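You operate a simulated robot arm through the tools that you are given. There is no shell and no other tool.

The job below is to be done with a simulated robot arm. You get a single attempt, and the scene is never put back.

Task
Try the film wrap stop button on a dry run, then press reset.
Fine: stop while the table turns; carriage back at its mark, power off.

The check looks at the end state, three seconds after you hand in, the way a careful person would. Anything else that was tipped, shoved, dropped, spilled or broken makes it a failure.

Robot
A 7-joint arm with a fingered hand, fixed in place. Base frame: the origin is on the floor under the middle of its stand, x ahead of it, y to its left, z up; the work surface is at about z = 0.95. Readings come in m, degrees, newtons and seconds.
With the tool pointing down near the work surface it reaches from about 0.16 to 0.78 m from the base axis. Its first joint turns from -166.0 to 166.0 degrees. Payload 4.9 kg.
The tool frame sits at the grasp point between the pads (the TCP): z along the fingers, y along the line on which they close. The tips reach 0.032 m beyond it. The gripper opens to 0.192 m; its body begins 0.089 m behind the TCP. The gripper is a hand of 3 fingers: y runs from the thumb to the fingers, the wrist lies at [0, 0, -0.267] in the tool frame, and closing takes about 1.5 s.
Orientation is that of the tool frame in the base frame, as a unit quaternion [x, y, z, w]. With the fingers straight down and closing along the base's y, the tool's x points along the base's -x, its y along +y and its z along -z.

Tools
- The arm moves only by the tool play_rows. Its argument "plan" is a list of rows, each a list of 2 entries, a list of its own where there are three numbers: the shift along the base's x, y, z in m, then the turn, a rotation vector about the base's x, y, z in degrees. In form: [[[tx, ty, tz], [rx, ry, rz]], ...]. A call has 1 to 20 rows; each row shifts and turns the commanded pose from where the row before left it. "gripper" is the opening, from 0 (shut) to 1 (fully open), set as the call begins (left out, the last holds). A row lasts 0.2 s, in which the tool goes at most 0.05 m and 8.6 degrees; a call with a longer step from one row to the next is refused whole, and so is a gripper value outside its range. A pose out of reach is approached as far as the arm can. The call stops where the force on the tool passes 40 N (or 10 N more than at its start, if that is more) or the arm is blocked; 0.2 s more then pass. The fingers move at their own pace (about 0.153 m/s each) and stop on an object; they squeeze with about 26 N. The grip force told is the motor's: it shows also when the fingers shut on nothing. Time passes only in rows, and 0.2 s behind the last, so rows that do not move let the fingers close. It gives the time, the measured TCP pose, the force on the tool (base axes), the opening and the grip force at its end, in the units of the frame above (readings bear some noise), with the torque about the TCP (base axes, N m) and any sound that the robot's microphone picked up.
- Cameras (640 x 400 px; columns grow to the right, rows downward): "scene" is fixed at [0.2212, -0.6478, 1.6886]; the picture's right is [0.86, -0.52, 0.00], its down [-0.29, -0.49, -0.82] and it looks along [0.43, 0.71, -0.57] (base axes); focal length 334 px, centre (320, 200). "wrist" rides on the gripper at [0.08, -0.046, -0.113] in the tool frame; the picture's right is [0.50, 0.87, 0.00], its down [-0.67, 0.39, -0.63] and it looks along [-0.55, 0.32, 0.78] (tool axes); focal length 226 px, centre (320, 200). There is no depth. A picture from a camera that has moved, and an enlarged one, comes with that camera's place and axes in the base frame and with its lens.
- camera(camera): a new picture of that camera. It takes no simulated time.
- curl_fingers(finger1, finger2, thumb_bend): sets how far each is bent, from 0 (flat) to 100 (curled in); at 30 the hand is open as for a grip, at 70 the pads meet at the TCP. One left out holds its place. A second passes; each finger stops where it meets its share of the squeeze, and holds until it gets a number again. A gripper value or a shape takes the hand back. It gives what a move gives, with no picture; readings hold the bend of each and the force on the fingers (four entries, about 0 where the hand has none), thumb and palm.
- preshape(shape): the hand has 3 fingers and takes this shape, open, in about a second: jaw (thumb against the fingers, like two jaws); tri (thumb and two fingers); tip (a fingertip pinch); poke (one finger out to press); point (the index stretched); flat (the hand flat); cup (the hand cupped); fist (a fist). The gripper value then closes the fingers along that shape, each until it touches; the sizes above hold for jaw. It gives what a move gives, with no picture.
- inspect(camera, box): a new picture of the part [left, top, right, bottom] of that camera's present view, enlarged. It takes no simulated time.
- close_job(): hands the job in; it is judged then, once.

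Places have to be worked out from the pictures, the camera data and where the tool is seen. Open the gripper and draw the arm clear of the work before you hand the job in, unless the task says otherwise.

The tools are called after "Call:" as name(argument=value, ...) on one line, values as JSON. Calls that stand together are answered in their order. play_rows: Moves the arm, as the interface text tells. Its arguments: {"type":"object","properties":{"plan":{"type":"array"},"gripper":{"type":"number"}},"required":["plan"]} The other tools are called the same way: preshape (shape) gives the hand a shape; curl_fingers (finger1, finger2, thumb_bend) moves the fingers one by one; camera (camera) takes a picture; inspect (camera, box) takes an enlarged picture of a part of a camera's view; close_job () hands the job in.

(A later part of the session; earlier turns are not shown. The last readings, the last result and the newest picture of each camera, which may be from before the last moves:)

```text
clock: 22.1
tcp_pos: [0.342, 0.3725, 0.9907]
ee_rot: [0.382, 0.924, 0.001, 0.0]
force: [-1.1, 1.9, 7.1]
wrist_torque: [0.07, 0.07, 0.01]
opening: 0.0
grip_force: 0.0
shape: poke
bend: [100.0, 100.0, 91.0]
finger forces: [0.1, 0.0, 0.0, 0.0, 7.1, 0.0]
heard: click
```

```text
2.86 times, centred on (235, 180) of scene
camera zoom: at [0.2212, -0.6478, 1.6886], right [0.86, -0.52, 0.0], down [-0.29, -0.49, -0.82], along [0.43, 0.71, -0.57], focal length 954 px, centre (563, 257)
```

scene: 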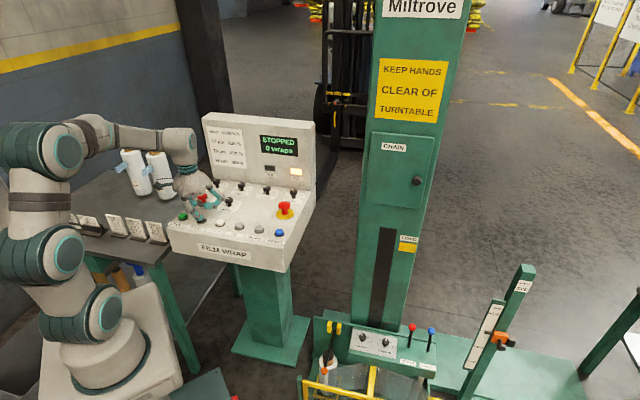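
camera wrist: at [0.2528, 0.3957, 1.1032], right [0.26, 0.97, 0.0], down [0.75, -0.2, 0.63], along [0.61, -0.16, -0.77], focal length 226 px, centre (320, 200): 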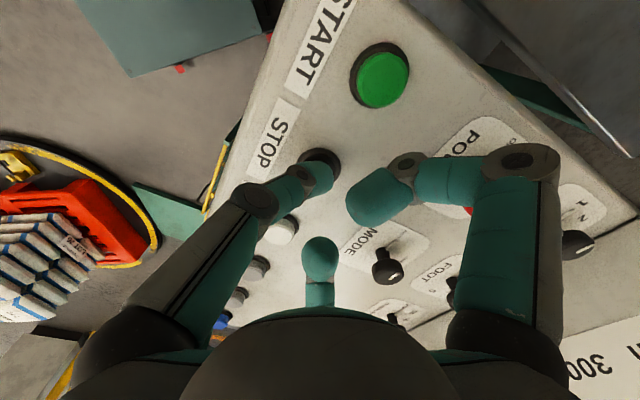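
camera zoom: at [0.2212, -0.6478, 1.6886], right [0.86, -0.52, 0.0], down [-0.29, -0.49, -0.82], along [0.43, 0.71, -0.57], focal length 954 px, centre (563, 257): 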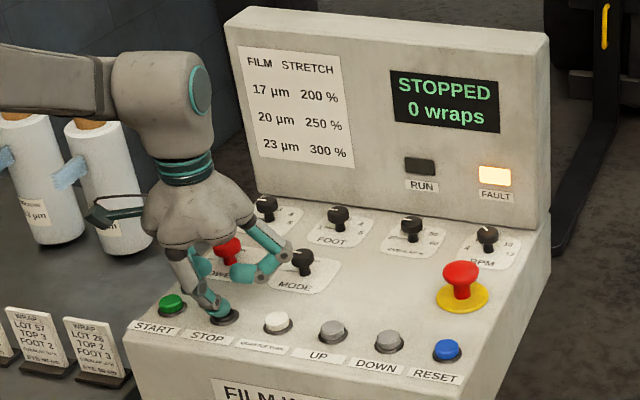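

STOP worked: display STOPPED, RUN out, FAULT lit. I lift and travel along the button row to above RESET at about (0.547, 0.167).

Call:
play_rows(plan=[[[0, 0, 0.02], [0, 0, 0]], [[0, 0, 0.025], [0, 0, 0]], [[0.0293, -0.0293, 0], [0, 0, 0]], [[0.0293, -0.0293, 0], [0, 0, 0]], [[0.0293, -0.0293, 0], [0, 0, 0]], [[0.0293, -0.0293, 0], [0, 0, 0]], [[0.0293, -0.0293, 0], [0, 0, 0]], [[0.0293, -0.0293, 0], [0, 0, 0]], [[0.0292, -0.0292, 0], [0, 0, 0]], [[0, 0, 0], [0, 0, 0]]])

Call:
camera(camera="wrist")

Call:
inspect(camera="scene", box=[200, 110, 340, 260])

```text
clock: 24.3
tcp_pos: [0.5492, 0.1708, 1.036]
ee_rot: [0.382, 0.924, 0.0, -0.001]
force: [0.7, 0.2, -0.6]
wrist_torque: [-0.03, 0.02, 0.01]
opening: 0.0
grip_force: 0.0
shape: poke
bend: [100.0, 100.0, 91.0]
finger forces: [0.1, 0.0, 0.0, 0.0, 0.1, 0.0]
```

```text
taken
camera wrist: at [0.4604, 0.1937, 1.1484], right [0.26, 0.97, 0.0], down [0.75, -0.2, 0.63], along [0.61, -0.16, -0.78], focal length 226 px, centre (320, 200)
```

wrist: 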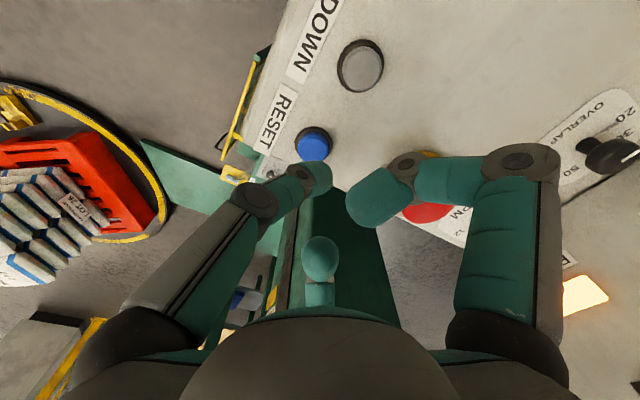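

```text
2.67 times, centred on (270, 185) of scene
camera zoom: at [0.2212, -0.6478, 1.6886], right [0.86, -0.52, 0.0], down [-0.29, -0.49, -0.82], along [0.43, 0.71, -0.57], focal length 890 px, centre (453, 240)
```

zoom: 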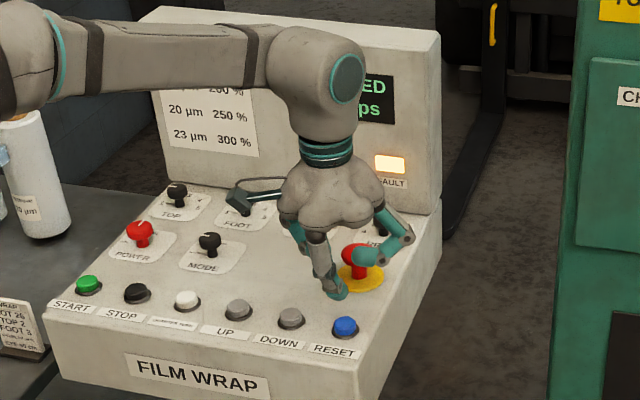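

RESET is under the thumb tip with about a 4 mm y correction needed, and the tucked fingers stay ~9 cm from the E-stop. I lower and press RESET in small steps.

Call:
play_rows(plan=[[[0, -0.004, -0.015], [0, 0, 0]], [[0, 0, -0.013], [0, 0, 0]], [[0, 0, -0.004], [0, 0, 0]], [[0, 0, 0], [0, 0, 0]]])

Call:
inspect(camera="wrist", box=[240, 100, 400, 220])

Call:
inspect(camera="scene", box=[200, 110, 340, 260])

```text
clock: 25.3
tcp_pos: [0.547, 0.1652, 1.0039]
ee_rot: [0.381, 0.925, 0.0, -0.001]
force: [-0.1, 0.2, -0.5]
wrist_torque: [-0.04, 0.01, 0.0]
opening: 0.0
grip_force: 0.2
shape: poke
bend: [100.0, 100.0, 91.0]
finger forces: [0.0, 0.1, 0.0, 0.0, 0.1, 0.0]
```

```text
3.33 times, centred on (320, 160) of wrist
camera zoom: at [0.4588, 0.1886, 1.1155], right [0.26, 0.97, 0.0], down [0.75, -0.2, 0.63], along [0.61, -0.16, -0.78], focal length 754 px, centre (320, 333)
```

zoom: 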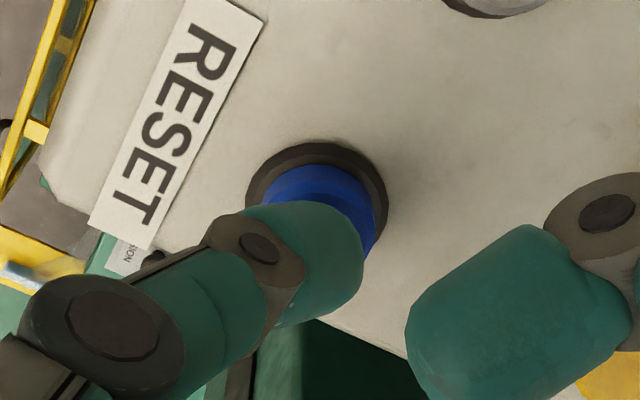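

```text
2.67 times, centred on (270, 185) of scene
camera zoom: at [0.2212, -0.6478, 1.6886], right [0.86, -0.52, 0.0], down [-0.29, -0.49, -0.82], along [0.43, 0.71, -0.57], focal length 890 px, centre (453, 240)
```

zoom: 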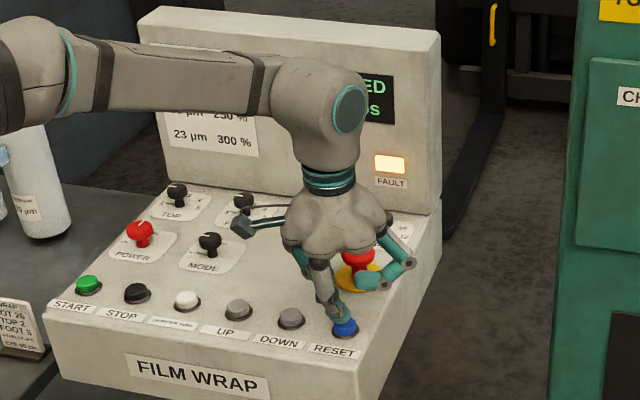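

The alignment matches what worked on START. I press RESET down to about z 0.990.

Call:
play_rows(plan=[[[0, 0, -0.004], [0, 0, 0]], [[0, 0, -0.004], [0, 0, 0]], [[0, 0, -0.004], [0, 0, 0]], [[0, 0, -0.001], [0, 0, 0]], [[0, 0, 0], [0, 0, 0]]])

Call:
camera(camera="scene")

Call:
inspect(camera="scene", box=[200, 110, 340, 260])

```text
clock: 26.5
tcp_pos: [0.5465, 0.1649, 0.9909]
ee_rot: [0.381, 0.924, 0.0, 0.001]
force: [2.3, 1.4, 6.3]
wrist_torque: [0.06, -0.02, -0.01]
opening: 0.0001
grip_force: 0.1
shape: poke
bend: [100.0, 100.0, 91.0]
finger forces: [0.0, 0.1, 0.0, 0.0, 5.8, 0.1]
heard: click
```

```text
taken
```

scene: 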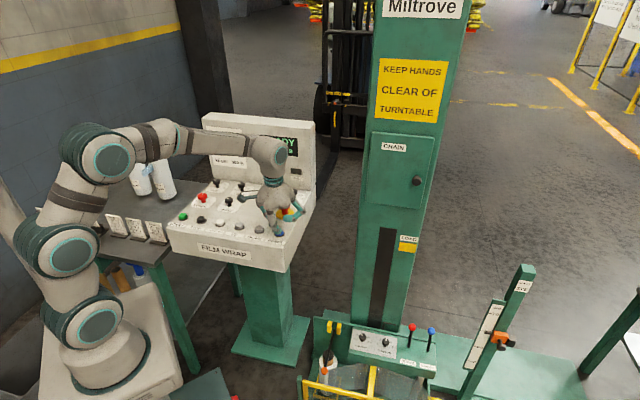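

```text
2.67 times, centred on (270, 185) of scene
camera zoom: at [0.2212, -0.6478, 1.6886], right [0.86, -0.52, 0.0], down [-0.29, -0.49, -0.82], along [0.43, 0.71, -0.57], focal length 890 px, centre (453, 240)
```

zoom: 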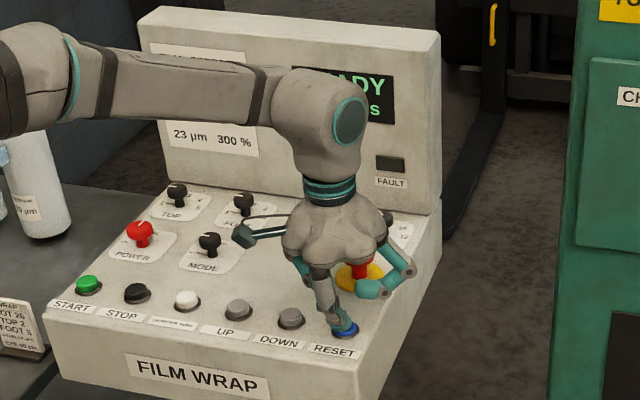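

Click heard; display is READY and FAULT is out, but the carriage is still down at the bottom. I lift off the button and watch whether it returns by itself.

Call:
play_rows(plan=[[[0, 0, 0.02], [0, 0, 0]], [[0, 0, 0.03], [0, 0, 0]], [[0, 0, 0], [0, 0, 0]], [[0, 0, 0], [0, 0, 0]], [[0, 0, 0], [0, 0, 0]], [[0, 0, 0], [0, 0, 0]], [[0, 0, 0], [0, 0, 0]]])

Call:
camera(camera="scene")

Call:
camera(camera="wrist")

```text
clock: 28.1
tcp_pos: [0.5462, 0.1648, 1.0399]
ee_rot: [0.382, 0.924, 0.0, 0.0]
force: [-0.4, 0.0, 0.3]
wrist_torque: [0.03, 0.03, 0.03]
opening: 0.0
grip_force: 0.1
shape: poke
bend: [100.0, 100.0, 91.0]
finger forces: [0.0, 0.0, 0.0, 0.0, 0.0, 0.1]
```

```text
taken
```

scene: 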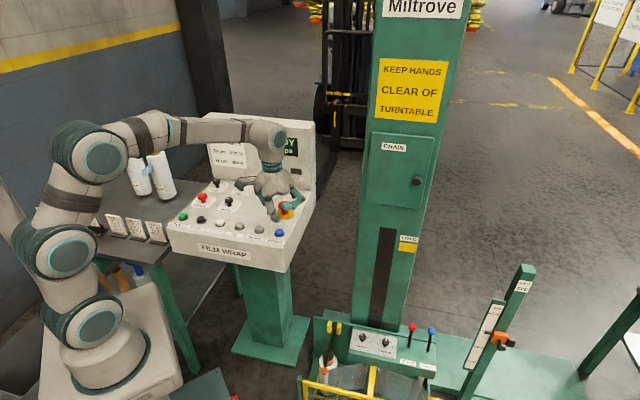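

```text
taken
camera wrist: at [0.4569, 0.1879, 1.1524], right [0.26, 0.97, 0.0], down [0.75, -0.2, 0.63], along [0.61, -0.16, -0.78], focal length 226 px, centre (320, 200)
```

wrist: 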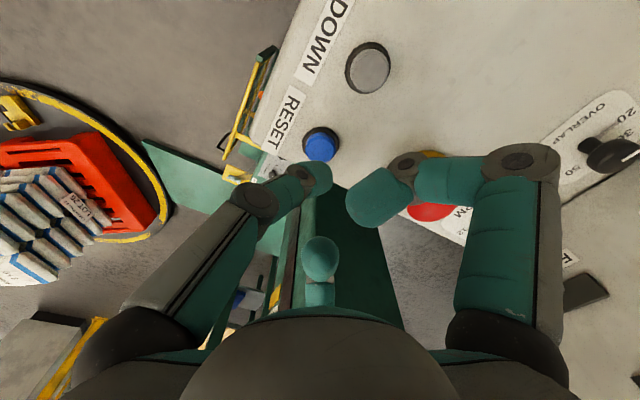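

The carriage stays down (READY, no automatic return), so it must be jogged back up by hand: MODE to HAND, then UP until the pointer meets the LOAD mark. First I rise clear here and reopen the hand to the jaw shape.

Call:
play_rows(plan=[[[0, 0, 0.04], [0, 0, 0]], [[0, 0, 0.04], [0, 0, 0]], [[0, 0, 0.04], [0, 0, 0]], [[0, 0, 0], [0, 0, 0]]])

Call:
preshape(shape="jaw")

Call:
camera(camera="wrist")

Call:
inspect(camera="scene", box=[290, 210, 470, 400])

```text
clock: 29.1
tcp_pos: [0.5453, 0.1638, 1.1605]
ee_rot: [0.382, 0.924, 0.001, 0.0]
force: [-0.1, 0.3, -0.4]
wrist_torque: [-0.01, 0.04, 0.01]
opening: 0.0001
grip_force: 0.0
shape: poke
bend: [100.0, 100.0, 91.0]
finger forces: [0.0, 0.1, 0.0, 0.0, 0.1, 0.0]
```

```text
clock: 30.0
tcp_pos: [0.5464, 0.1635, 1.1606]
ee_rot: [0.381, 0.925, 0.0, 0.0]
force: [-0.1, 1.2, 0.0]
wrist_torque: [0.02, 0.03, 0.02]
opening: 0.1919
grip_force: 0.0
shape: jaw
bend: [30.0, 30.0, 30.0]
finger forces: [0.0, 0.1, 0.0, 0.0, 0.0, 0.0]
```

```text
taken
camera wrist: at [0.457, 0.187, 1.272], right [0.26, 0.97, 0.0], down [0.75, -0.2, 0.63], along [0.61, -0.16, -0.78], focal length 226 px, centre (320, 200)
```

wrist: 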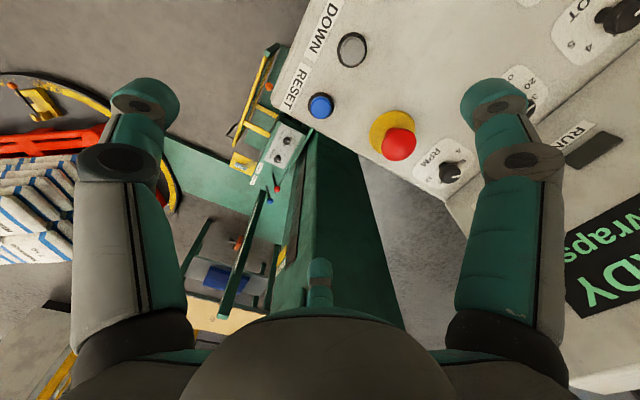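

```text
2.11 times, centred on (380, 305) of scene
camera zoom: at [0.2212, -0.6478, 1.6886], right [0.86, -0.52, 0.0], down [-0.29, -0.49, -0.82], along [0.43, 0.71, -0.57], focal length 703 px, centre (194, -21)
```

zoom: 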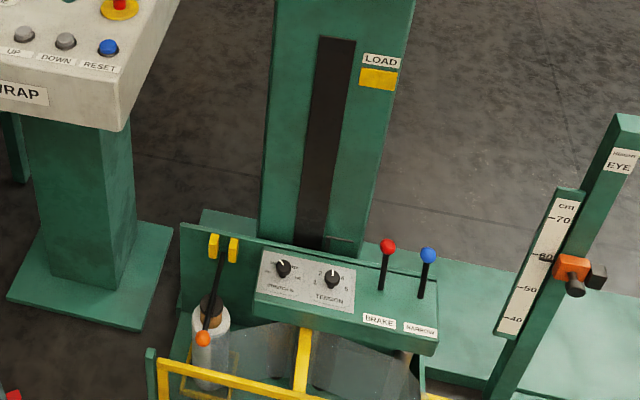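

The hand is open, and the carriage is clearly below the LOAD mark. I move above the MODE knob (about 0.457, 0.409) with yaw +45° and a narrower opening.

Call:
play_rows(plan=[[[-0.00805, 0.02227, 0], [0, 0, 8.18]], [[-0.00805, 0.02227, 0], [0, 0, 8.18]], [[-0.00805, 0.02227, 0], [0, 0, 8.18]], [[-0.00805, 0.02227, 0], [0, 0, 8.18]], [[-0.00805, 0.02227, 0], [0, 0, 8.18]], [[-0.00805, 0.02227, 0], [0, 0, 8.18]], [[-0.00805, 0.02227, -0.01], [0, 0, 8.18]], [[-0.00805, 0.02227, -0.015], [0, 0, 8.18]], [[-0.00805, 0.02227, -0.02], [0, 0, 8.18]], [[-0.00805, 0.02227, -0.02], [0, 0, 8.18]], [[-0.00805, 0.02227, -0.02], [0, 0, 8.18]], [[0, 0, -0.015], [0, 0, 0]], [[0, 0, 0], [0, 0, 0]]], gripper=0.4)

Call:
camera(camera="wrist")

Call:
inspect(camera="scene", box=[150, 120, 320, 260])

```text
clock: 32.8
tcp_pos: [0.4579, 0.4072, 1.0618]
ee_rot: [-0.383, 0.924, 0.0, 0.0]
force: [0.5, 0.8, 0.1]
wrist_torque: [0.02, 0.02, 0.0]
opening: 0.077
grip_force: 0.0
shape: jaw
bend: [41.0, 41.0, 70.0]
finger forces: [0.0, 0.0, 0.1, 0.0, 0.0, 0.0]
```

```text
taken
camera wrist: at [0.4347, 0.3181, 1.174], right [-0.97, 0.26, 0.0], down [0.2, 0.75, 0.63], along [0.16, 0.61, -0.78], focal length 226 px, centre (320, 200)
```

wrist: 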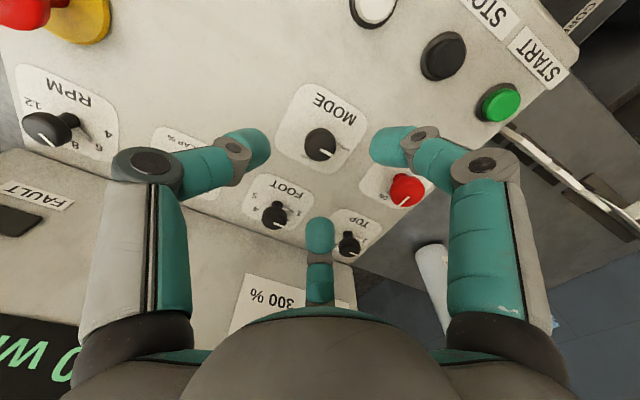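

```text
2.86 times, centred on (235, 190) of scene
camera zoom: at [0.2212, -0.6478, 1.6886], right [0.86, -0.52, 0.0], down [-0.29, -0.49, -0.82], along [0.43, 0.71, -0.57], focal length 954 px, centre (563, 229)
```

zoom: 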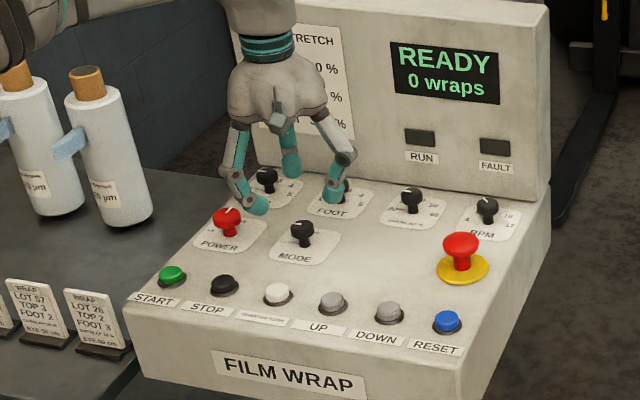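

MODE sits right below the TCP, with FOOT and TOP at the same safe spacing as before. I lower around MODE and grip it.

Call:
play_rows(plan=[[[0, 0, -0.02], [0, 0, 0]], [[0, 0, -0.02], [0, 0, 0]], [[0, 0, -0.018], [0, 0, 0]], [[0, 0, -0.012], [0, 0, 0]], [[0, 0, 0], [0, 0, 0]]])

Call:
inspect(camera="wrist", box=[220, 80, 420, 260])

Call:
inspect(camera="scene", box=[180, 140, 300, 240])

```text
clock: 34.0
tcp_pos: [0.4564, 0.4088, 0.9886]
ee_rot: [-0.384, 0.923, 0.001, 0.0]
force: [0.6, 0.1, -0.7]
wrist_torque: [0.01, 0.06, 0.02]
opening: 0.0765
grip_force: 0.1
shape: jaw
bend: [41.0, 41.0, 70.0]
finger forces: [0.0, 0.0, 0.0, 0.1, 0.0, 0.0]
```

```text
2.22 times, centred on (320, 170) of wrist
camera zoom: at [0.4324, 0.3198, 1.1019], right [-0.97, 0.26, 0.0], down [0.2, 0.75, 0.63], along [0.16, 0.61, -0.78], focal length 502 px, centre (320, 267)
```

zoom: 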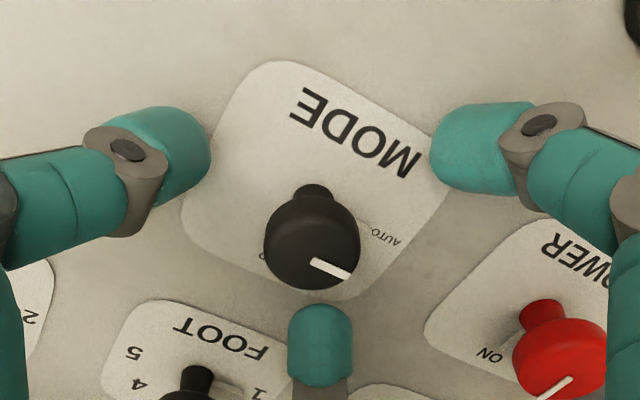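

```text
4.00 times, centred on (240, 190) of scene
camera zoom: at [0.2212, -0.6478, 1.6886], right [0.86, -0.52, 0.0], down [-0.29, -0.49, -0.82], along [0.43, 0.71, -0.57], focal length 1336 px, centre (640, 240)
```

zoom: 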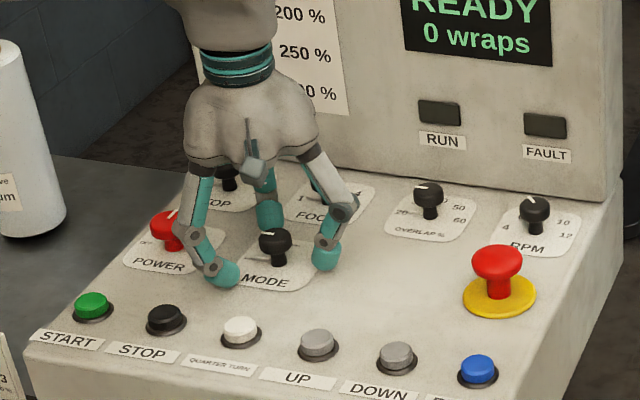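

The MODE knob is centred between the fingers. I close on it.

Call:
play_rows(plan=[[[0, 0, 0.002], [0, 0, 0]], [[0, 0, 0], [0, 0, 0]], [[0, 0, 0], [0, 0, 0]], [[0, 0, 0], [0, 0, 0]], [[0, 0, 0], [0, 0, 0]], [[0, 0, 0], [0, 0, 0]], [[0, 0, 0], [0, 0, 0]]], gripper=0.0)

Call:
inspect(camera="wrist", box=[220, 80, 420, 260])

```text
clock: 35.6
tcp_pos: [0.4559, 0.4098, 0.9918]
ee_rot: [-0.385, 0.923, 0.0, -0.002]
force: [1.5, -1.8, -25.9]
wrist_torque: [-0.09, 0.04, -0.03]
opening: 0.0215
grip_force: 25.9
shape: jaw
bend: [74.0, 75.0, 69.0]
finger forces: [22.3, 22.2, 0.0, 0.1, 23.3, 0.0]
```

```text
2.22 times, centred on (320, 170) of wrist
camera zoom: at [0.4323, 0.3198, 1.1027], right [-0.97, 0.26, 0.0], down [0.2, 0.75, 0.63], along [0.16, 0.61, -0.78], focal length 502 px, centre (320, 267)
```

zoom: 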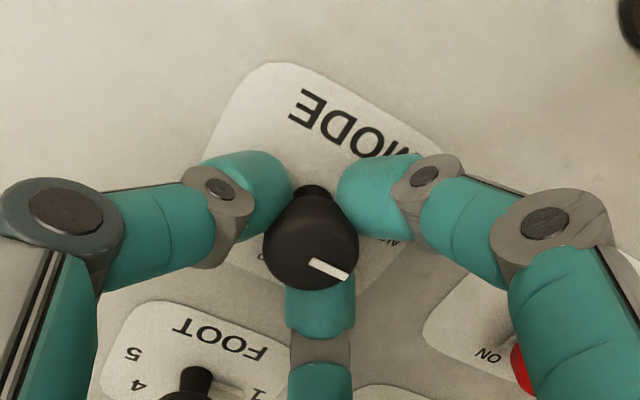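

Grip is firm with some upward pull on the knob, so I ease down 2 mm while turning it clockwise 90° to HAND.

Call:
play_rows(plan=[[[0, 0, -0.002], [0, 0, -3]], [[0, 0, 0], [0, 0, -7.5]], [[0, 0, 0], [0, 0, -7.5]], [[0, 0, 0], [0, 0, -7.5]], [[0, 0, 0], [0, 0, -7.5]], [[0, 0, 0], [0, 0, -7.5]], [[0, 0, 0], [0, 0, -7.5]], [[0, 0, 0], [0, 0, -7.5]], [[0, 0, 0], [0, 0, -7.5]], [[0, 0, 0], [0, 0, -7.5]], [[0, 0, 0], [0, 0, -7.5]], [[0, 0, 0], [0, 0, -7.5]], [[0, 0, 0], [0, 0, -4.5]]])

Call:
inspect(camera="wrist", box=[220, 80, 420, 260])

Call:
inspect(camera="scene", box=[150, 110, 320, 250])

```text
clock: 38.4
tcp_pos: [0.457, 0.4102, 0.99]
ee_rot: [0.383, 0.924, 0.0, 0.0]
force: [-2.2, 15.8, -24.5]
wrist_torque: [0.28, 0.12, 0.02]
opening: 0.0205
grip_force: 26.1
shape: jaw
bend: [73.0, 75.0, 69.0]
finger forces: [22.9, 21.6, 0.0, 0.1, 20.5, 0.0]
```

```text
2.22 times, centred on (320, 170) of wrist
camera zoom: at [0.3682, 0.4336, 1.1018], right [0.26, 0.97, 0.0], down [0.75, -0.2, 0.63], along [0.61, -0.16, -0.78], focal length 502 px, centre (320, 267)
```

zoom: 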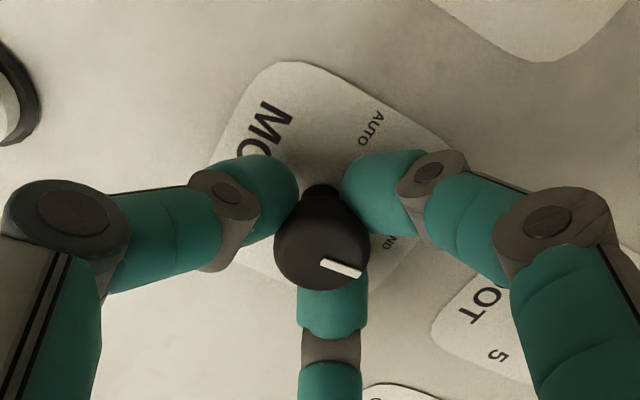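

```text
2.86 times, centred on (235, 180) of scene
camera zoom: at [0.2212, -0.6478, 1.6886], right [0.86, -0.52, 0.0], down [-0.29, -0.49, -0.82], along [0.43, 0.71, -0.57], focal length 954 px, centre (563, 257)
```

zoom: 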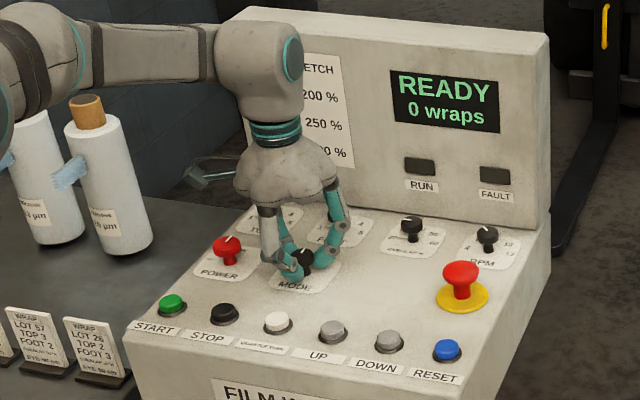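

MODE now points at HAND and the display is still READY. I release, rise, and reshape to poke.

Call:
play_rows(plan=[[[0, 0, 0], [0, 0, 0]], [[0, 0, 0], [0, 0, 0]], [[0, 0, 0], [0, 0, 0]], [[0, 0, 0], [0, 0, 0]], [[0, 0, 0.02], [0, 0, 0]], [[0, 0, 0.03], [0, 0, 0]], [[0, 0, 0.04], [0, 0, 0]], [[0, 0, 0.03], [0, 0, 0]]], gripper=0.4)

Call:
preshape(shape="poke")

Call:
inspect(camera="wrist", box=[150, 0, 490, 220])

```text
clock: 40.2
tcp_pos: [0.4592, 0.4081, 1.105]
ee_rot: [0.382, 0.924, 0.0, 0.001]
force: [0.6, 0.6, -0.8]
wrist_torque: [-0.03, 0.0, -0.01]
opening: 0.0764
grip_force: 0.0
shape: jaw
bend: [42.0, 42.0, 70.0]
finger forces: [0.0, 0.0, 0.0, 0.0, 0.0, 0.0]
```

```text
clock: 41.1
tcp_pos: [0.4595, 0.4079, 1.1058]
ee_rot: [0.381, 0.924, 0.0, 0.0]
force: [-1.5, 1.1, 0.0]
wrist_torque: [0.0, 0.0, 0.0]
opening: 0.0
grip_force: 0.1
shape: poke
bend: [100.0, 100.0, 91.0]
finger forces: [0.1, 0.1, 0.0, 0.0, 0.1, 0.1]
```

```text
1.82 times, centred on (320, 110) of wrist
camera zoom: at [0.3689, 0.4309, 1.2177], right [0.26, 0.97, 0.0], down [0.75, -0.2, 0.63], along [0.61, -0.16, -0.78], focal length 411 px, centre (320, 364)
```

zoom: 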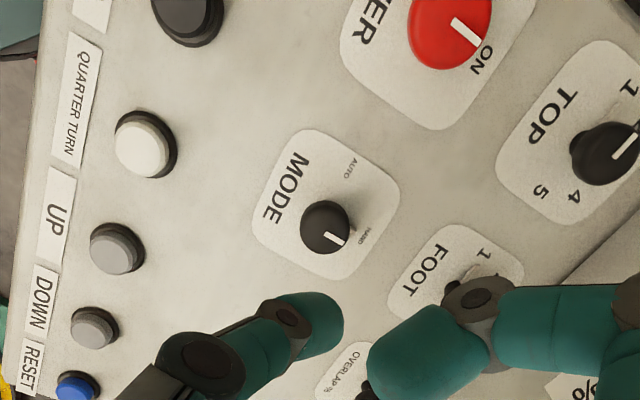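

MODE reads HAND. I move above UP, interpolated from the pressed buttons at about (0.4445, 0.268).

Call:
play_rows(plan=[[[-0.0035, -0.035, 0], [0, 0, 0]], [[-0.0035, -0.035, -0.02], [0, 0, 0]], [[-0.0035, -0.035, -0.025], [0, 0, 0]], [[-0.0035, -0.035, -0.025], [0, 0, 0]], [[0, 0, -0.02], [0, 0, 0]], [[0, 0, 0], [0, 0, 0]]])

Call:
inspect(camera="wrist", box=[240, 100, 400, 220])

Call:
camera(camera="scene")

```text
clock: 42.5
tcp_pos: [0.4452, 0.2685, 1.0192]
ee_rot: [0.382, 0.924, -0.001, 0.0]
force: [0.2, -0.4, -0.4]
wrist_torque: [-0.03, 0.0, 0.01]
opening: 0.0001
grip_force: 0.1
shape: poke
bend: [100.0, 100.0, 91.0]
finger forces: [0.0, 0.1, 0.0, 0.1, 0.0, 0.1]
```

```text
3.33 times, centred on (320, 160) of wrist
camera zoom: at [0.3544, 0.2924, 1.1311], right [0.26, 0.97, 0.0], down [0.75, -0.2, 0.63], along [0.61, -0.16, -0.78], focal length 754 px, centre (320, 333)
```

zoom: 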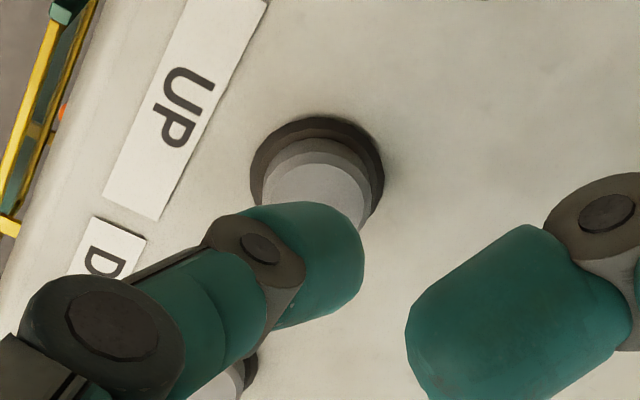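

```text
taken
```

scene: 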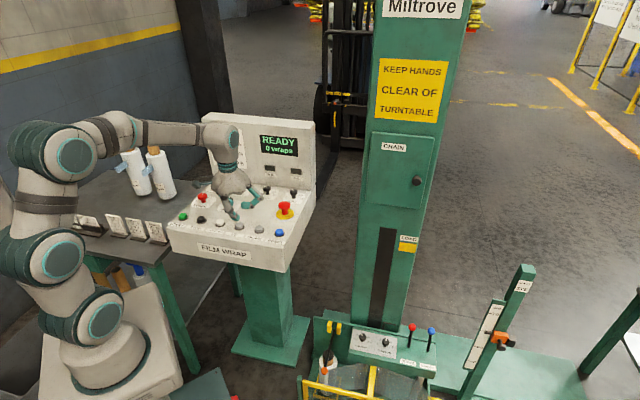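

The tip is lined up on UP and the carriage is still low. I give a short press to see how the carriage jogs, releasing at once.

Call:
play_rows(plan=[[[0, 0, -0.012], [0, 0, 0]], [[0, 0, -0.012], [0, 0, 0]], [[0, 0, -0.004], [0, 0, 0]], [[0, 0, 0], [0, 0, 0]], [[0, 0, 0.012], [0, 0, 0]]])

Call:
camera(camera="scene")

Call:
inspect(camera="scene", box=[340, 210, 460, 350])

```text
clock: 43.7
tcp_pos: [0.4459, 0.2693, 1.0043]
ee_rot: [0.382, 0.924, 0.0, 0.0]
force: [0.7, -0.4, -0.3]
wrist_torque: [-0.02, 0.02, 0.0]
opening: 0.0002
grip_force: 0.1
shape: poke
bend: [100.0, 100.0, 91.0]
finger forces: [0.1, 0.1, 0.0, 0.0, 0.0, 0.1]
heard: click
```

```text
taken
```

scene: 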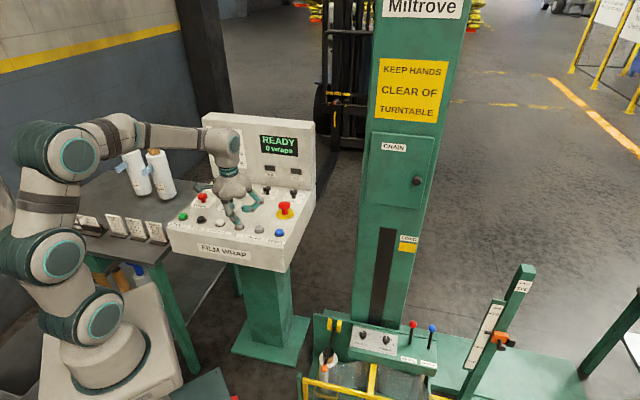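

```text
2.86 times, centred on (400, 280) of scene
camera zoom: at [0.2212, -0.6478, 1.6886], right [0.86, -0.52, 0.0], down [-0.29, -0.49, -0.82], along [0.43, 0.71, -0.57], focal length 954 px, centre (91, -29)
```

zoom: 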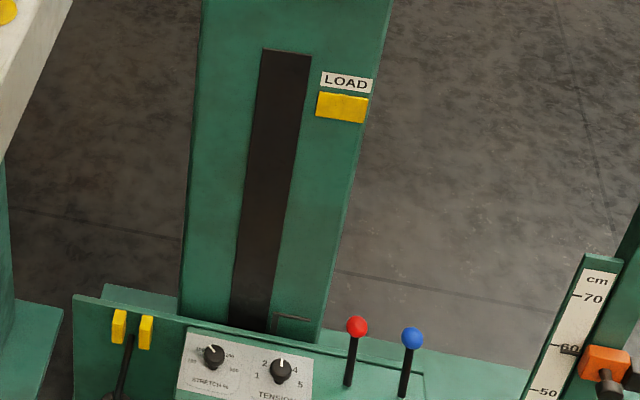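

UP jogs the carriage slowly (a few cm per short press). I press and hold for about 2.5 s and check the pointer while holding, since pictures take no time.

Call:
play_rows(plan=[[[0, 0, -0.009], [0, 0, 0]], [[0, 0, -0.004], [0, 0, 0]], [[0, 0, 0], [0, 0, 0]], [[0, 0, 0], [0, 0, 0]], [[0, 0, 0], [0, 0, 0]], [[0, 0, 0], [0, 0, 0]], [[0, 0, 0], [0, 0, 0]], [[0, 0, 0], [0, 0, 0]], [[0, 0, 0], [0, 0, 0]], [[0, 0, 0], [0, 0, 0]], [[0, 0, 0], [0, 0, 0]]])

Call:
inspect(camera="scene", box=[340, 210, 460, 350])

Call:
inspect(camera="scene", box=[150, 110, 320, 250])

```text
clock: 46.1
tcp_pos: [0.4451, 0.2682, 0.9915]
ee_rot: [0.381, 0.924, 0.0, -0.001]
force: [1.0, -0.7, 4.6]
wrist_torque: [0.03, -0.04, 0.01]
opening: 0.0
grip_force: 0.1
shape: poke
bend: [100.0, 100.0, 91.0]
finger forces: [0.0, 0.0, 0.0, 0.0, 5.2, 0.1]
heard: click
```

```text
2.86 times, centred on (400, 280) of scene
camera zoom: at [0.2212, -0.6478, 1.6886], right [0.86, -0.52, 0.0], down [-0.29, -0.49, -0.82], along [0.43, 0.71, -0.57], focal length 954 px, centre (91, -29)
```

zoom: 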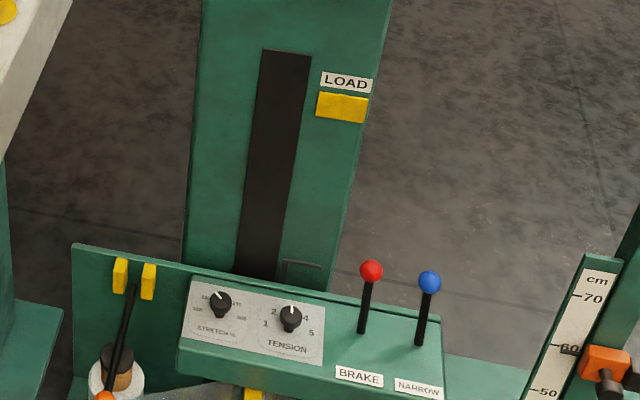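

```text
2.86 times, centred on (235, 180) of scene
camera zoom: at [0.2212, -0.6478, 1.6886], right [0.86, -0.52, 0.0], down [-0.29, -0.49, -0.82], along [0.43, 0.71, -0.57], focal length 954 px, centre (563, 257)
```

zoom: 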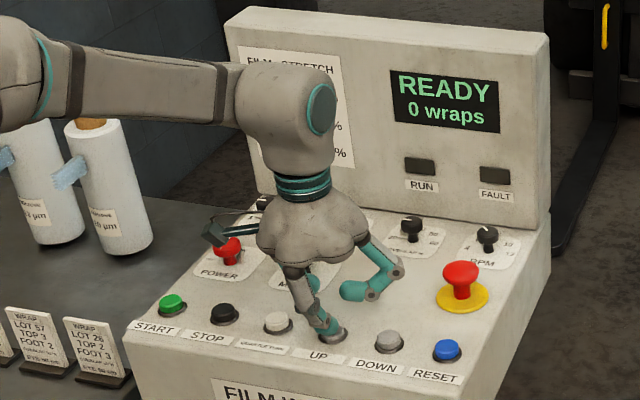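

The pointer is rising about 25 zoomed px per second and needs roughly 150 px more to return to where it was at the start. I keep holding UP for another 3.4 s and check.

Call:
play_rows(plan=[[[0, 0, 0], [0, 0, 0]], [[0, 0, 0], [0, 0, 0]], [[0, 0, 0], [0, 0, 0]], [[0, 0, 0], [0, 0, 0]], [[0, 0, 0], [0, 0, 0]], [[0, 0, 0], [0, 0, 0]], [[0, 0, 0], [0, 0, 0]], [[0, 0, 0], [0, 0, 0]], [[0, 0, 0], [0, 0, 0]], [[0, 0, 0], [0, 0, 0]], [[0, 0, 0], [0, 0, 0]], [[0, 0, 0], [0, 0, 0]], [[0, 0, 0], [0, 0, 0]], [[0, 0, 0], [0, 0, 0]], [[0, 0, 0], [0, 0, 0]], [[0, 0, 0], [0, 0, 0]]])

Call:
inspect(camera="scene", box=[340, 210, 460, 350])

```text
clock: 49.5
tcp_pos: [0.4445, 0.2677, 0.9918]
ee_rot: [0.382, 0.924, -0.001, 0.0]
force: [1.3, -0.7, 5.4]
wrist_torque: [0.0, -0.02, -0.05]
opening: 0.0
grip_force: 0.0
shape: poke
bend: [100.0, 100.0, 91.0]
finger forces: [0.0, 0.0, 0.0, 0.1, 5.3, 0.1]
```

```text
2.86 times, centred on (400, 280) of scene
camera zoom: at [0.2212, -0.6478, 1.6886], right [0.86, -0.52, 0.0], down [-0.29, -0.49, -0.82], along [0.43, 0.71, -0.57], focal length 954 px, centre (91, -29)
```

zoom: 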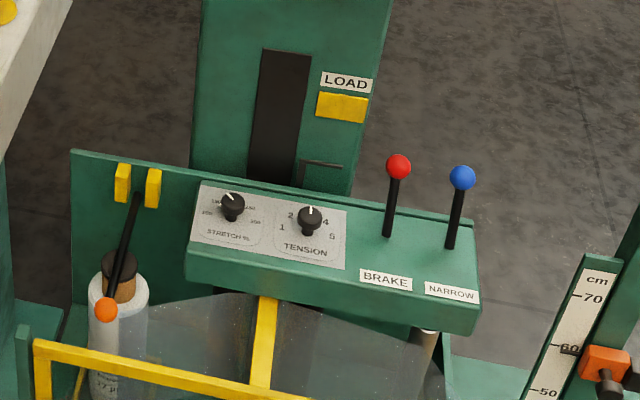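

The pointer is at row 166 and should reach about 116; at ~31 px/s that's ~1.6 s. I hold for 1.0 s more and recheck.

Call:
play_rows(plan=[[[0, 0, 0], [0, 0, 0]], [[0, 0, 0], [0, 0, 0]], [[0, 0, 0], [0, 0, 0]], [[0, 0, 0], [0, 0, 0]]])

Call:
inspect(camera="scene", box=[370, 210, 450, 270])

```text
clock: 50.5
tcp_pos: [0.4444, 0.2689, 0.9918]
ee_rot: [0.382, 0.924, 0.0, 0.001]
force: [1.2, 0.1, 5.5]
wrist_torque: [0.0, 0.0, 0.03]
opening: 0.0001
grip_force: 0.0
shape: poke
bend: [100.0, 100.0, 91.0]
finger forces: [0.0, 0.0, 0.0, 0.0, 5.2, 0.0]
```

```text
6.67 times, centred on (410, 240) of scene
camera zoom: at [0.2212, -0.6478, 1.6886], right [0.86, -0.52, 0.0], down [-0.29, -0.49, -0.82], along [0.43, 0.71, -0.57], focal length 2226 px, centre (-280, -67)
```

zoom: 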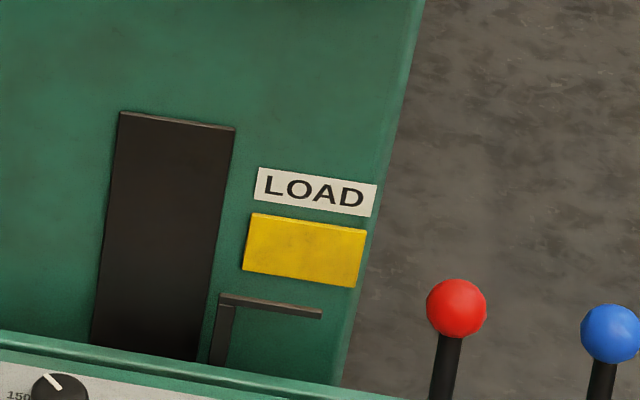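

The pointer is ~42 px (about 0.58 s of travel) below its original spot. I hold two more rows and release within the same call.

Call:
play_rows(plan=[[[0, 0, 0], [0, 0, 0]], [[0, 0, 0], [0, 0, 0]], [[0, 0, 0.014], [0, 0, 0]]])

Call:
inspect(camera="scene", box=[370, 210, 450, 270])

Call:
inspect(camera="scene", box=[150, 110, 320, 250])

```text
clock: 51.3
tcp_pos: [0.4447, 0.2683, 1.0047]
ee_rot: [0.382, 0.924, 0.0, 0.0]
force: [-0.1, 0.4, -0.3]
wrist_torque: [0.0, -0.03, 0.0]
opening: 0.0
grip_force: 0.1
shape: poke
bend: [100.0, 100.0, 91.0]
finger forces: [0.0, 0.0, 0.0, 0.0, 0.0, 0.1]
```

```text
6.67 times, centred on (410, 240) of scene
camera zoom: at [0.2212, -0.6478, 1.6886], right [0.86, -0.52, 0.0], down [-0.29, -0.49, -0.82], along [0.43, 0.71, -0.57], focal length 2226 px, centre (-280, -67)
```

zoom: 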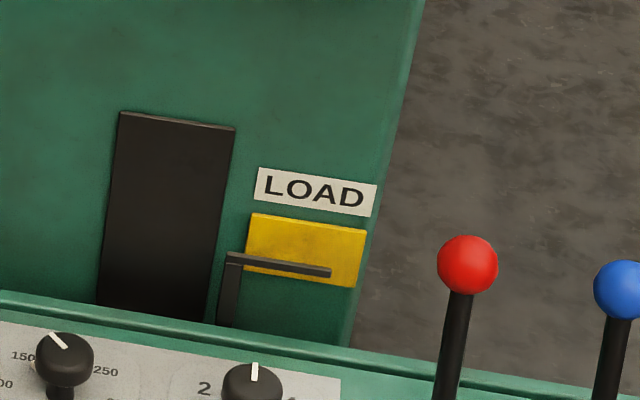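

```text
2.86 times, centred on (235, 180) of scene
camera zoom: at [0.2212, -0.6478, 1.6886], right [0.86, -0.52, 0.0], down [-0.29, -0.49, -0.82], along [0.43, 0.71, -0.57], focal length 954 px, centre (563, 257)
```

zoom: 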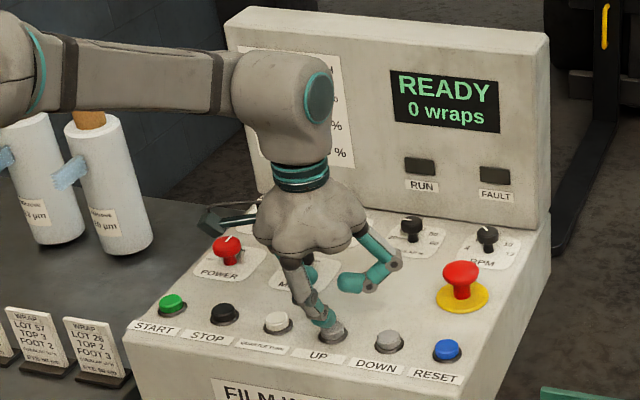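

The pointer is back exactly where it stood at the start, on the LOAD mark. Next I put MODE back to AUTO as found: rise, reopen to jaw here, then go over MODE keeping yaw -45°.

Call:
play_rows(plan=[[[0, 0, 0.04], [0, 0, 0]], [[0, 0, 0.04], [0, 0, 0]], [[0, 0, 0.04], [0, 0, 0]], [[0, 0, 0], [0, 0, 0]]])

Call:
preshape(shape="jaw")

Call:
play_rows(plan=[[[0, 0, 0], [0, 0, 0]], [[0, 0, 0], [0, 0, 0]], [[0, 0, 0], [0, 0, 0]], [[0.003, 0.035, 0], [0, 0, 0]], [[0.003, 0.035, 0], [0, 0, 0]], [[0.003, 0.035, -0.02], [0, 0, 0]], [[0.003, 0.0355, -0.025], [0, 0, 0]], [[0, 0, -0.02], [0, 0, 0]], [[0, 0, 0], [0, 0, 0]]], gripper=0.4)

Call:
camera(camera="wrist")

Call:
inspect(camera="scene", box=[150, 110, 320, 250])

```text
clock: 52.3
tcp_pos: [0.4459, 0.27, 1.1284]
ee_rot: [0.383, 0.924, 0.0, 0.0]
force: [1.2, -0.2, 0.2]
wrist_torque: [0.01, -0.01, 0.0]
opening: 0.0
grip_force: 0.0
shape: poke
bend: [100.0, 100.0, 91.0]
finger forces: [0.0, 0.0, 0.1, 0.0, 0.0, 0.0]
```

```text
clock: 53.2
tcp_pos: [0.4452, 0.2683, 1.1283]
ee_rot: [0.383, 0.924, 0.0, 0.0]
force: [-0.4, 0.5, 0.7]
wrist_torque: [0.0, 0.01, -0.03]
opening: 0.1919
grip_force: 0.1
shape: jaw
bend: [30.0, 30.0, 30.0]
finger forces: [0.0, 0.0, 0.0, 0.1, 0.1, 0.0]
```

```text
clock: 55.2
tcp_pos: [0.4555, 0.409, 1.0608]
ee_rot: [0.382, 0.924, 0.0, 0.0]
force: [-0.8, 0.6, 1.4]
wrist_torque: [0.04, 0.01, -0.03]
opening: 0.0769
grip_force: 0.1
shape: jaw
bend: [41.0, 41.0, 70.0]
finger forces: [0.0, 0.0, 0.1, 0.0, 0.0, 0.0]
```

```text
taken
camera wrist: at [0.3654, 0.4326, 1.1723], right [0.26, 0.97, 0.0], down [0.75, -0.2, 0.63], along [0.61, -0.16, -0.78], focal length 226 px, centre (320, 200)
```

wrist: 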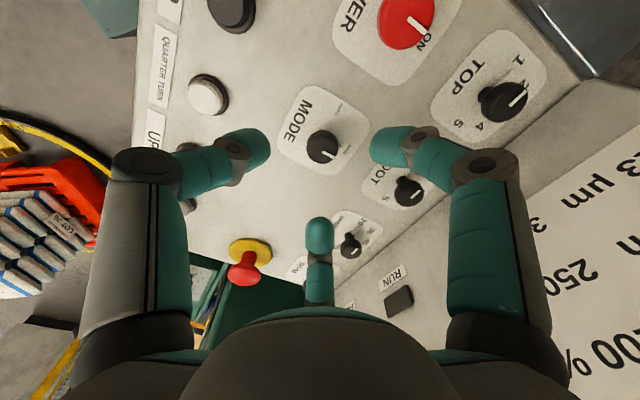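

```text
2.86 times, centred on (235, 180) of scene
camera zoom: at [0.2212, -0.6478, 1.6886], right [0.86, -0.52, 0.0], down [-0.29, -0.49, -0.82], along [0.43, 0.71, -0.57], focal length 954 px, centre (563, 257)
```

zoom: 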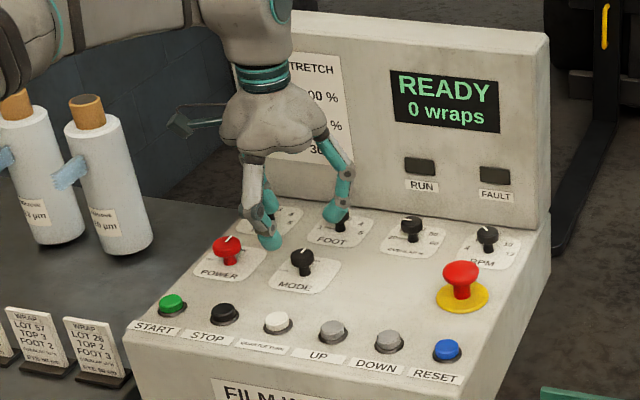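

MODE is centred below the fingers. I lower around it and grip.

Call:
play_rows(plan=[[[0, 0, -0.02], [0, 0, 0]], [[0, 0, -0.02], [0, 0, 0]], [[0.001, 0, -0.018], [0, 0, 0]], [[0, 0, -0.012], [0, 0, 0]], [[0, 0, 0], [0, 0, 0]]])

Call:
play_rows(plan=[[[0, 0, 0], [0, 0, 0]], [[0, 0, 0], [0, 0, 0]], [[0, 0, 0], [0, 0, 0]], [[0, 0, 0], [0, 0, 0]], [[0, 0, 0], [0, 0, 0]], [[0, 0, 0], [0, 0, 0]], [[0, 0, 0], [0, 0, 0]]], gripper=0.0)

Call:
inspect(camera="wrist", box=[220, 80, 420, 260])

```text
clock: 56.4
tcp_pos: [0.4557, 0.4102, 0.9901]
ee_rot: [0.382, 0.924, 0.0, -0.001]
force: [0.0, 0.3, 0.1]
wrist_torque: [-0.02, -0.02, -0.01]
opening: 0.0768
grip_force: 0.1
shape: jaw
bend: [41.0, 41.0, 70.0]
finger forces: [0.1, 0.1, 0.1, 0.1, 0.1, 0.0]
```

```text
clock: 58.0
tcp_pos: [0.4554, 0.4093, 0.9874]
ee_rot: [0.382, 0.924, -0.002, -0.001]
force: [-2.7, -1.6, -29.9]
wrist_torque: [-0.09, 0.14, -0.01]
opening: 0.0163
grip_force: 25.9
shape: jaw
bend: [74.0, 75.0, 68.0]
finger forces: [21.5, 22.4, 0.0, 0.1, 22.9, 0.0]
```

```text
2.22 times, centred on (320, 170) of wrist
camera zoom: at [0.3666, 0.4335, 1.0998], right [0.26, 0.97, 0.0], down [0.75, -0.2, 0.63], along [0.61, -0.17, -0.78], focal length 502 px, centre (320, 267)
```

zoom: 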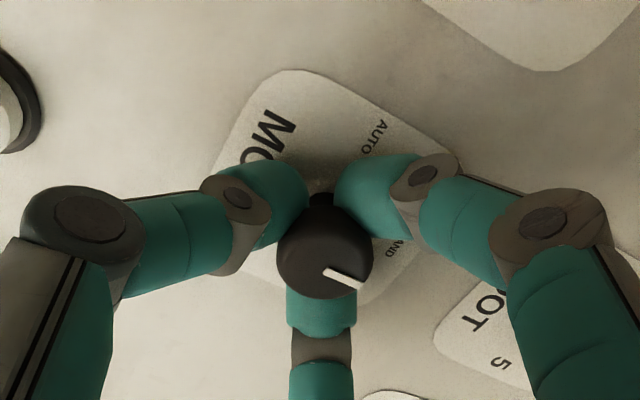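

Gripped, with the fingers pulling down under the knob head; I ease the command down 3 mm and turn counter-clockwise 90° back to AUTO.

Call:
play_rows(plan=[[[0, 0, -0.003], [0, 0, 3]], [[0, 0, 0], [0, 0, 7.5]], [[0, 0, 0], [0, 0, 7.5]], [[0, 0, 0], [0, 0, 7.5]], [[0, 0, 0], [0, 0, 7.5]], [[0, 0, 0], [0, 0, 7.5]], [[0, 0, 0], [0, 0, 7.5]], [[0, 0, 0], [0, 0, 7.5]], [[0, 0, 0], [0, 0, 7.5]], [[0, 0, 0], [0, 0, 7.5]], [[0, 0, 0], [0, 0, 7.5]], [[0, 0, 0], [0, 0, 7.5]], [[0, 0, 0], [0, 0, 4.5]]])

Call:
inspect(camera="wrist", box=[220, 80, 420, 260])

Call:
inspect(camera="scene", box=[150, 110, 320, 250])

```text
clock: 60.8
tcp_pos: [0.4571, 0.4079, 0.9876]
ee_rot: [-0.385, 0.923, 0.0, 0.0]
force: [12.8, -15.2, -22.8]
wrist_torque: [-0.34, -0.2, -0.11]
opening: 0.0164
grip_force: 26.4
shape: jaw
bend: [74.0, 75.0, 68.0]
finger forces: [21.2, 21.3, 0.0, 0.0, 27.2, 0.0]
```

```text
2.22 times, centred on (320, 170) of wrist
camera zoom: at [0.4332, 0.3194, 1.099], right [-0.97, 0.26, 0.0], down [0.2, 0.75, 0.63], along [0.16, 0.61, -0.78], focal length 502 px, centre (320, 267)
```

zoom: 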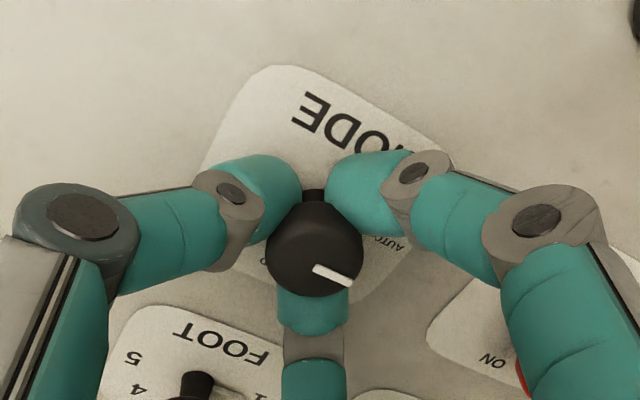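

```text
2.86 times, centred on (235, 180) of scene
camera zoom: at [0.2212, -0.6478, 1.6886], right [0.86, -0.52, 0.0], down [-0.29, -0.49, -0.82], along [0.43, 0.71, -0.57], focal length 954 px, centre (563, 257)
```

zoom: 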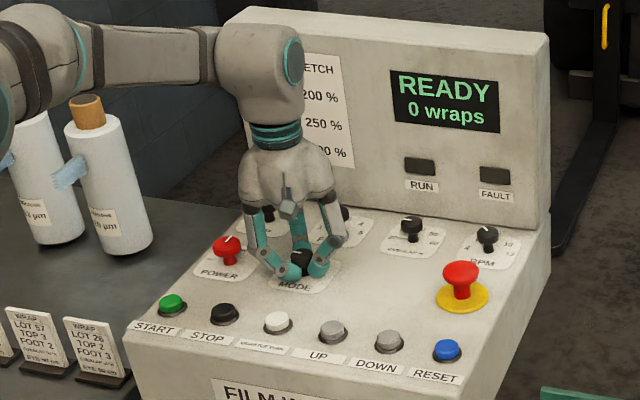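

MODE is back at AUTO and the panel remains READY. I release, rise, and swing to yaw -45° above the POWER knob.

Call:
play_rows(plan=[[[0, 0, 0], [0, 0, 0]], [[0, 0, 0], [0, 0, 0]], [[0, 0, 0], [0, 0, 0]], [[0, 0, 0], [0, 0, 0]], [[0, 0, 0.02], [0, 0, 0]], [[0, 0, 0.03], [0, 0, 0]], [[0, 0, 0.04], [0, 0, 0]], [[0, 0, 0.03], [0, 0, 0]], [[0, 0, 0], [0, 0, 0]]], gripper=0.4)

Call:
play_rows(plan=[[[-0.0068, 0.00693, 0], [0, 0, -8.18]], [[-0.0068, 0.00693, 0], [0, 0, -8.18]], [[-0.0068, 0.00693, 0], [0, 0, -8.18]], [[-0.0068, 0.00693, 0], [0, 0, -8.18]], [[-0.0068, 0.00693, 0], [0, 0, -8.18]], [[-0.0068, 0.00693, 0], [0, 0, -8.18]], [[-0.0068, 0.00693, 0], [0, 0, -8.18]], [[-0.0068, 0.00693, 0], [0, 0, -8.18]], [[-0.0068, 0.00693, -0.01], [0, 0, -8.18]], [[-0.0068, 0.00693, -0.015], [0, 0, -8.18]], [[-0.0068, 0.00693, -0.02], [0, 0, -8.18]], [[0, 0, 0], [0, 0, 0]]])

Call:
camera(camera="wrist")

Call:
inspect(camera="scene", box=[150, 110, 320, 250])

```text
clock: 62.8
tcp_pos: [0.4552, 0.4077, 1.1085]
ee_rot: [-0.383, 0.924, 0.0, 0.0]
force: [-0.6, -0.2, 0.3]
wrist_torque: [0.01, 0.02, -0.05]
opening: 0.0763
grip_force: 0.1
shape: jaw
bend: [42.0, 42.0, 70.0]
finger forces: [0.0, 0.1, 0.0, 0.0, 0.1, 0.0]
```

```text
clock: 65.4
tcp_pos: [0.3801, 0.4872, 1.0629]
ee_rot: [0.382, 0.924, 0.0, 0.0]
force: [-0.5, -0.1, -0.4]
wrist_torque: [0.0, -0.03, -0.01]
opening: 0.0764
grip_force: 0.0
shape: jaw
bend: [42.0, 42.0, 70.0]
finger forces: [0.0, 0.1, 0.0, 0.1, 0.0, 0.1]
```

```text
taken
camera wrist: at [0.2914, 0.5092, 1.1749], right [0.26, 0.97, 0.0], down [0.75, -0.2, 0.63], along [0.61, -0.16, -0.78], focal length 226 px, centre (320, 200)
```

wrist: 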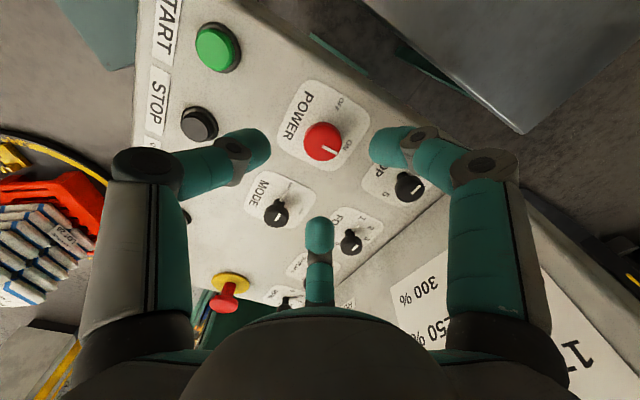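

```text
2.86 times, centred on (235, 180) of scene
camera zoom: at [0.2212, -0.6478, 1.6886], right [0.86, -0.52, 0.0], down [-0.29, -0.49, -0.82], along [0.43, 0.71, -0.57], focal length 954 px, centre (563, 257)
```

zoom: 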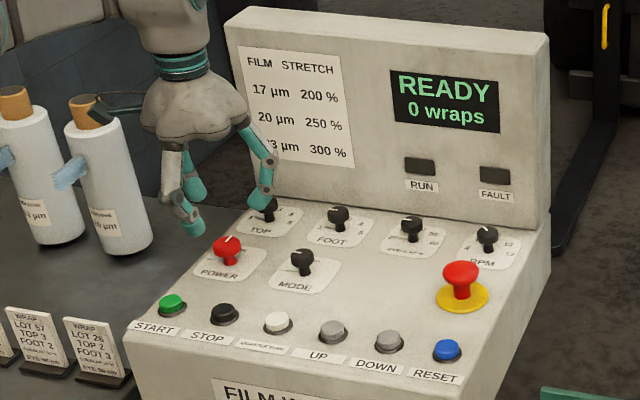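

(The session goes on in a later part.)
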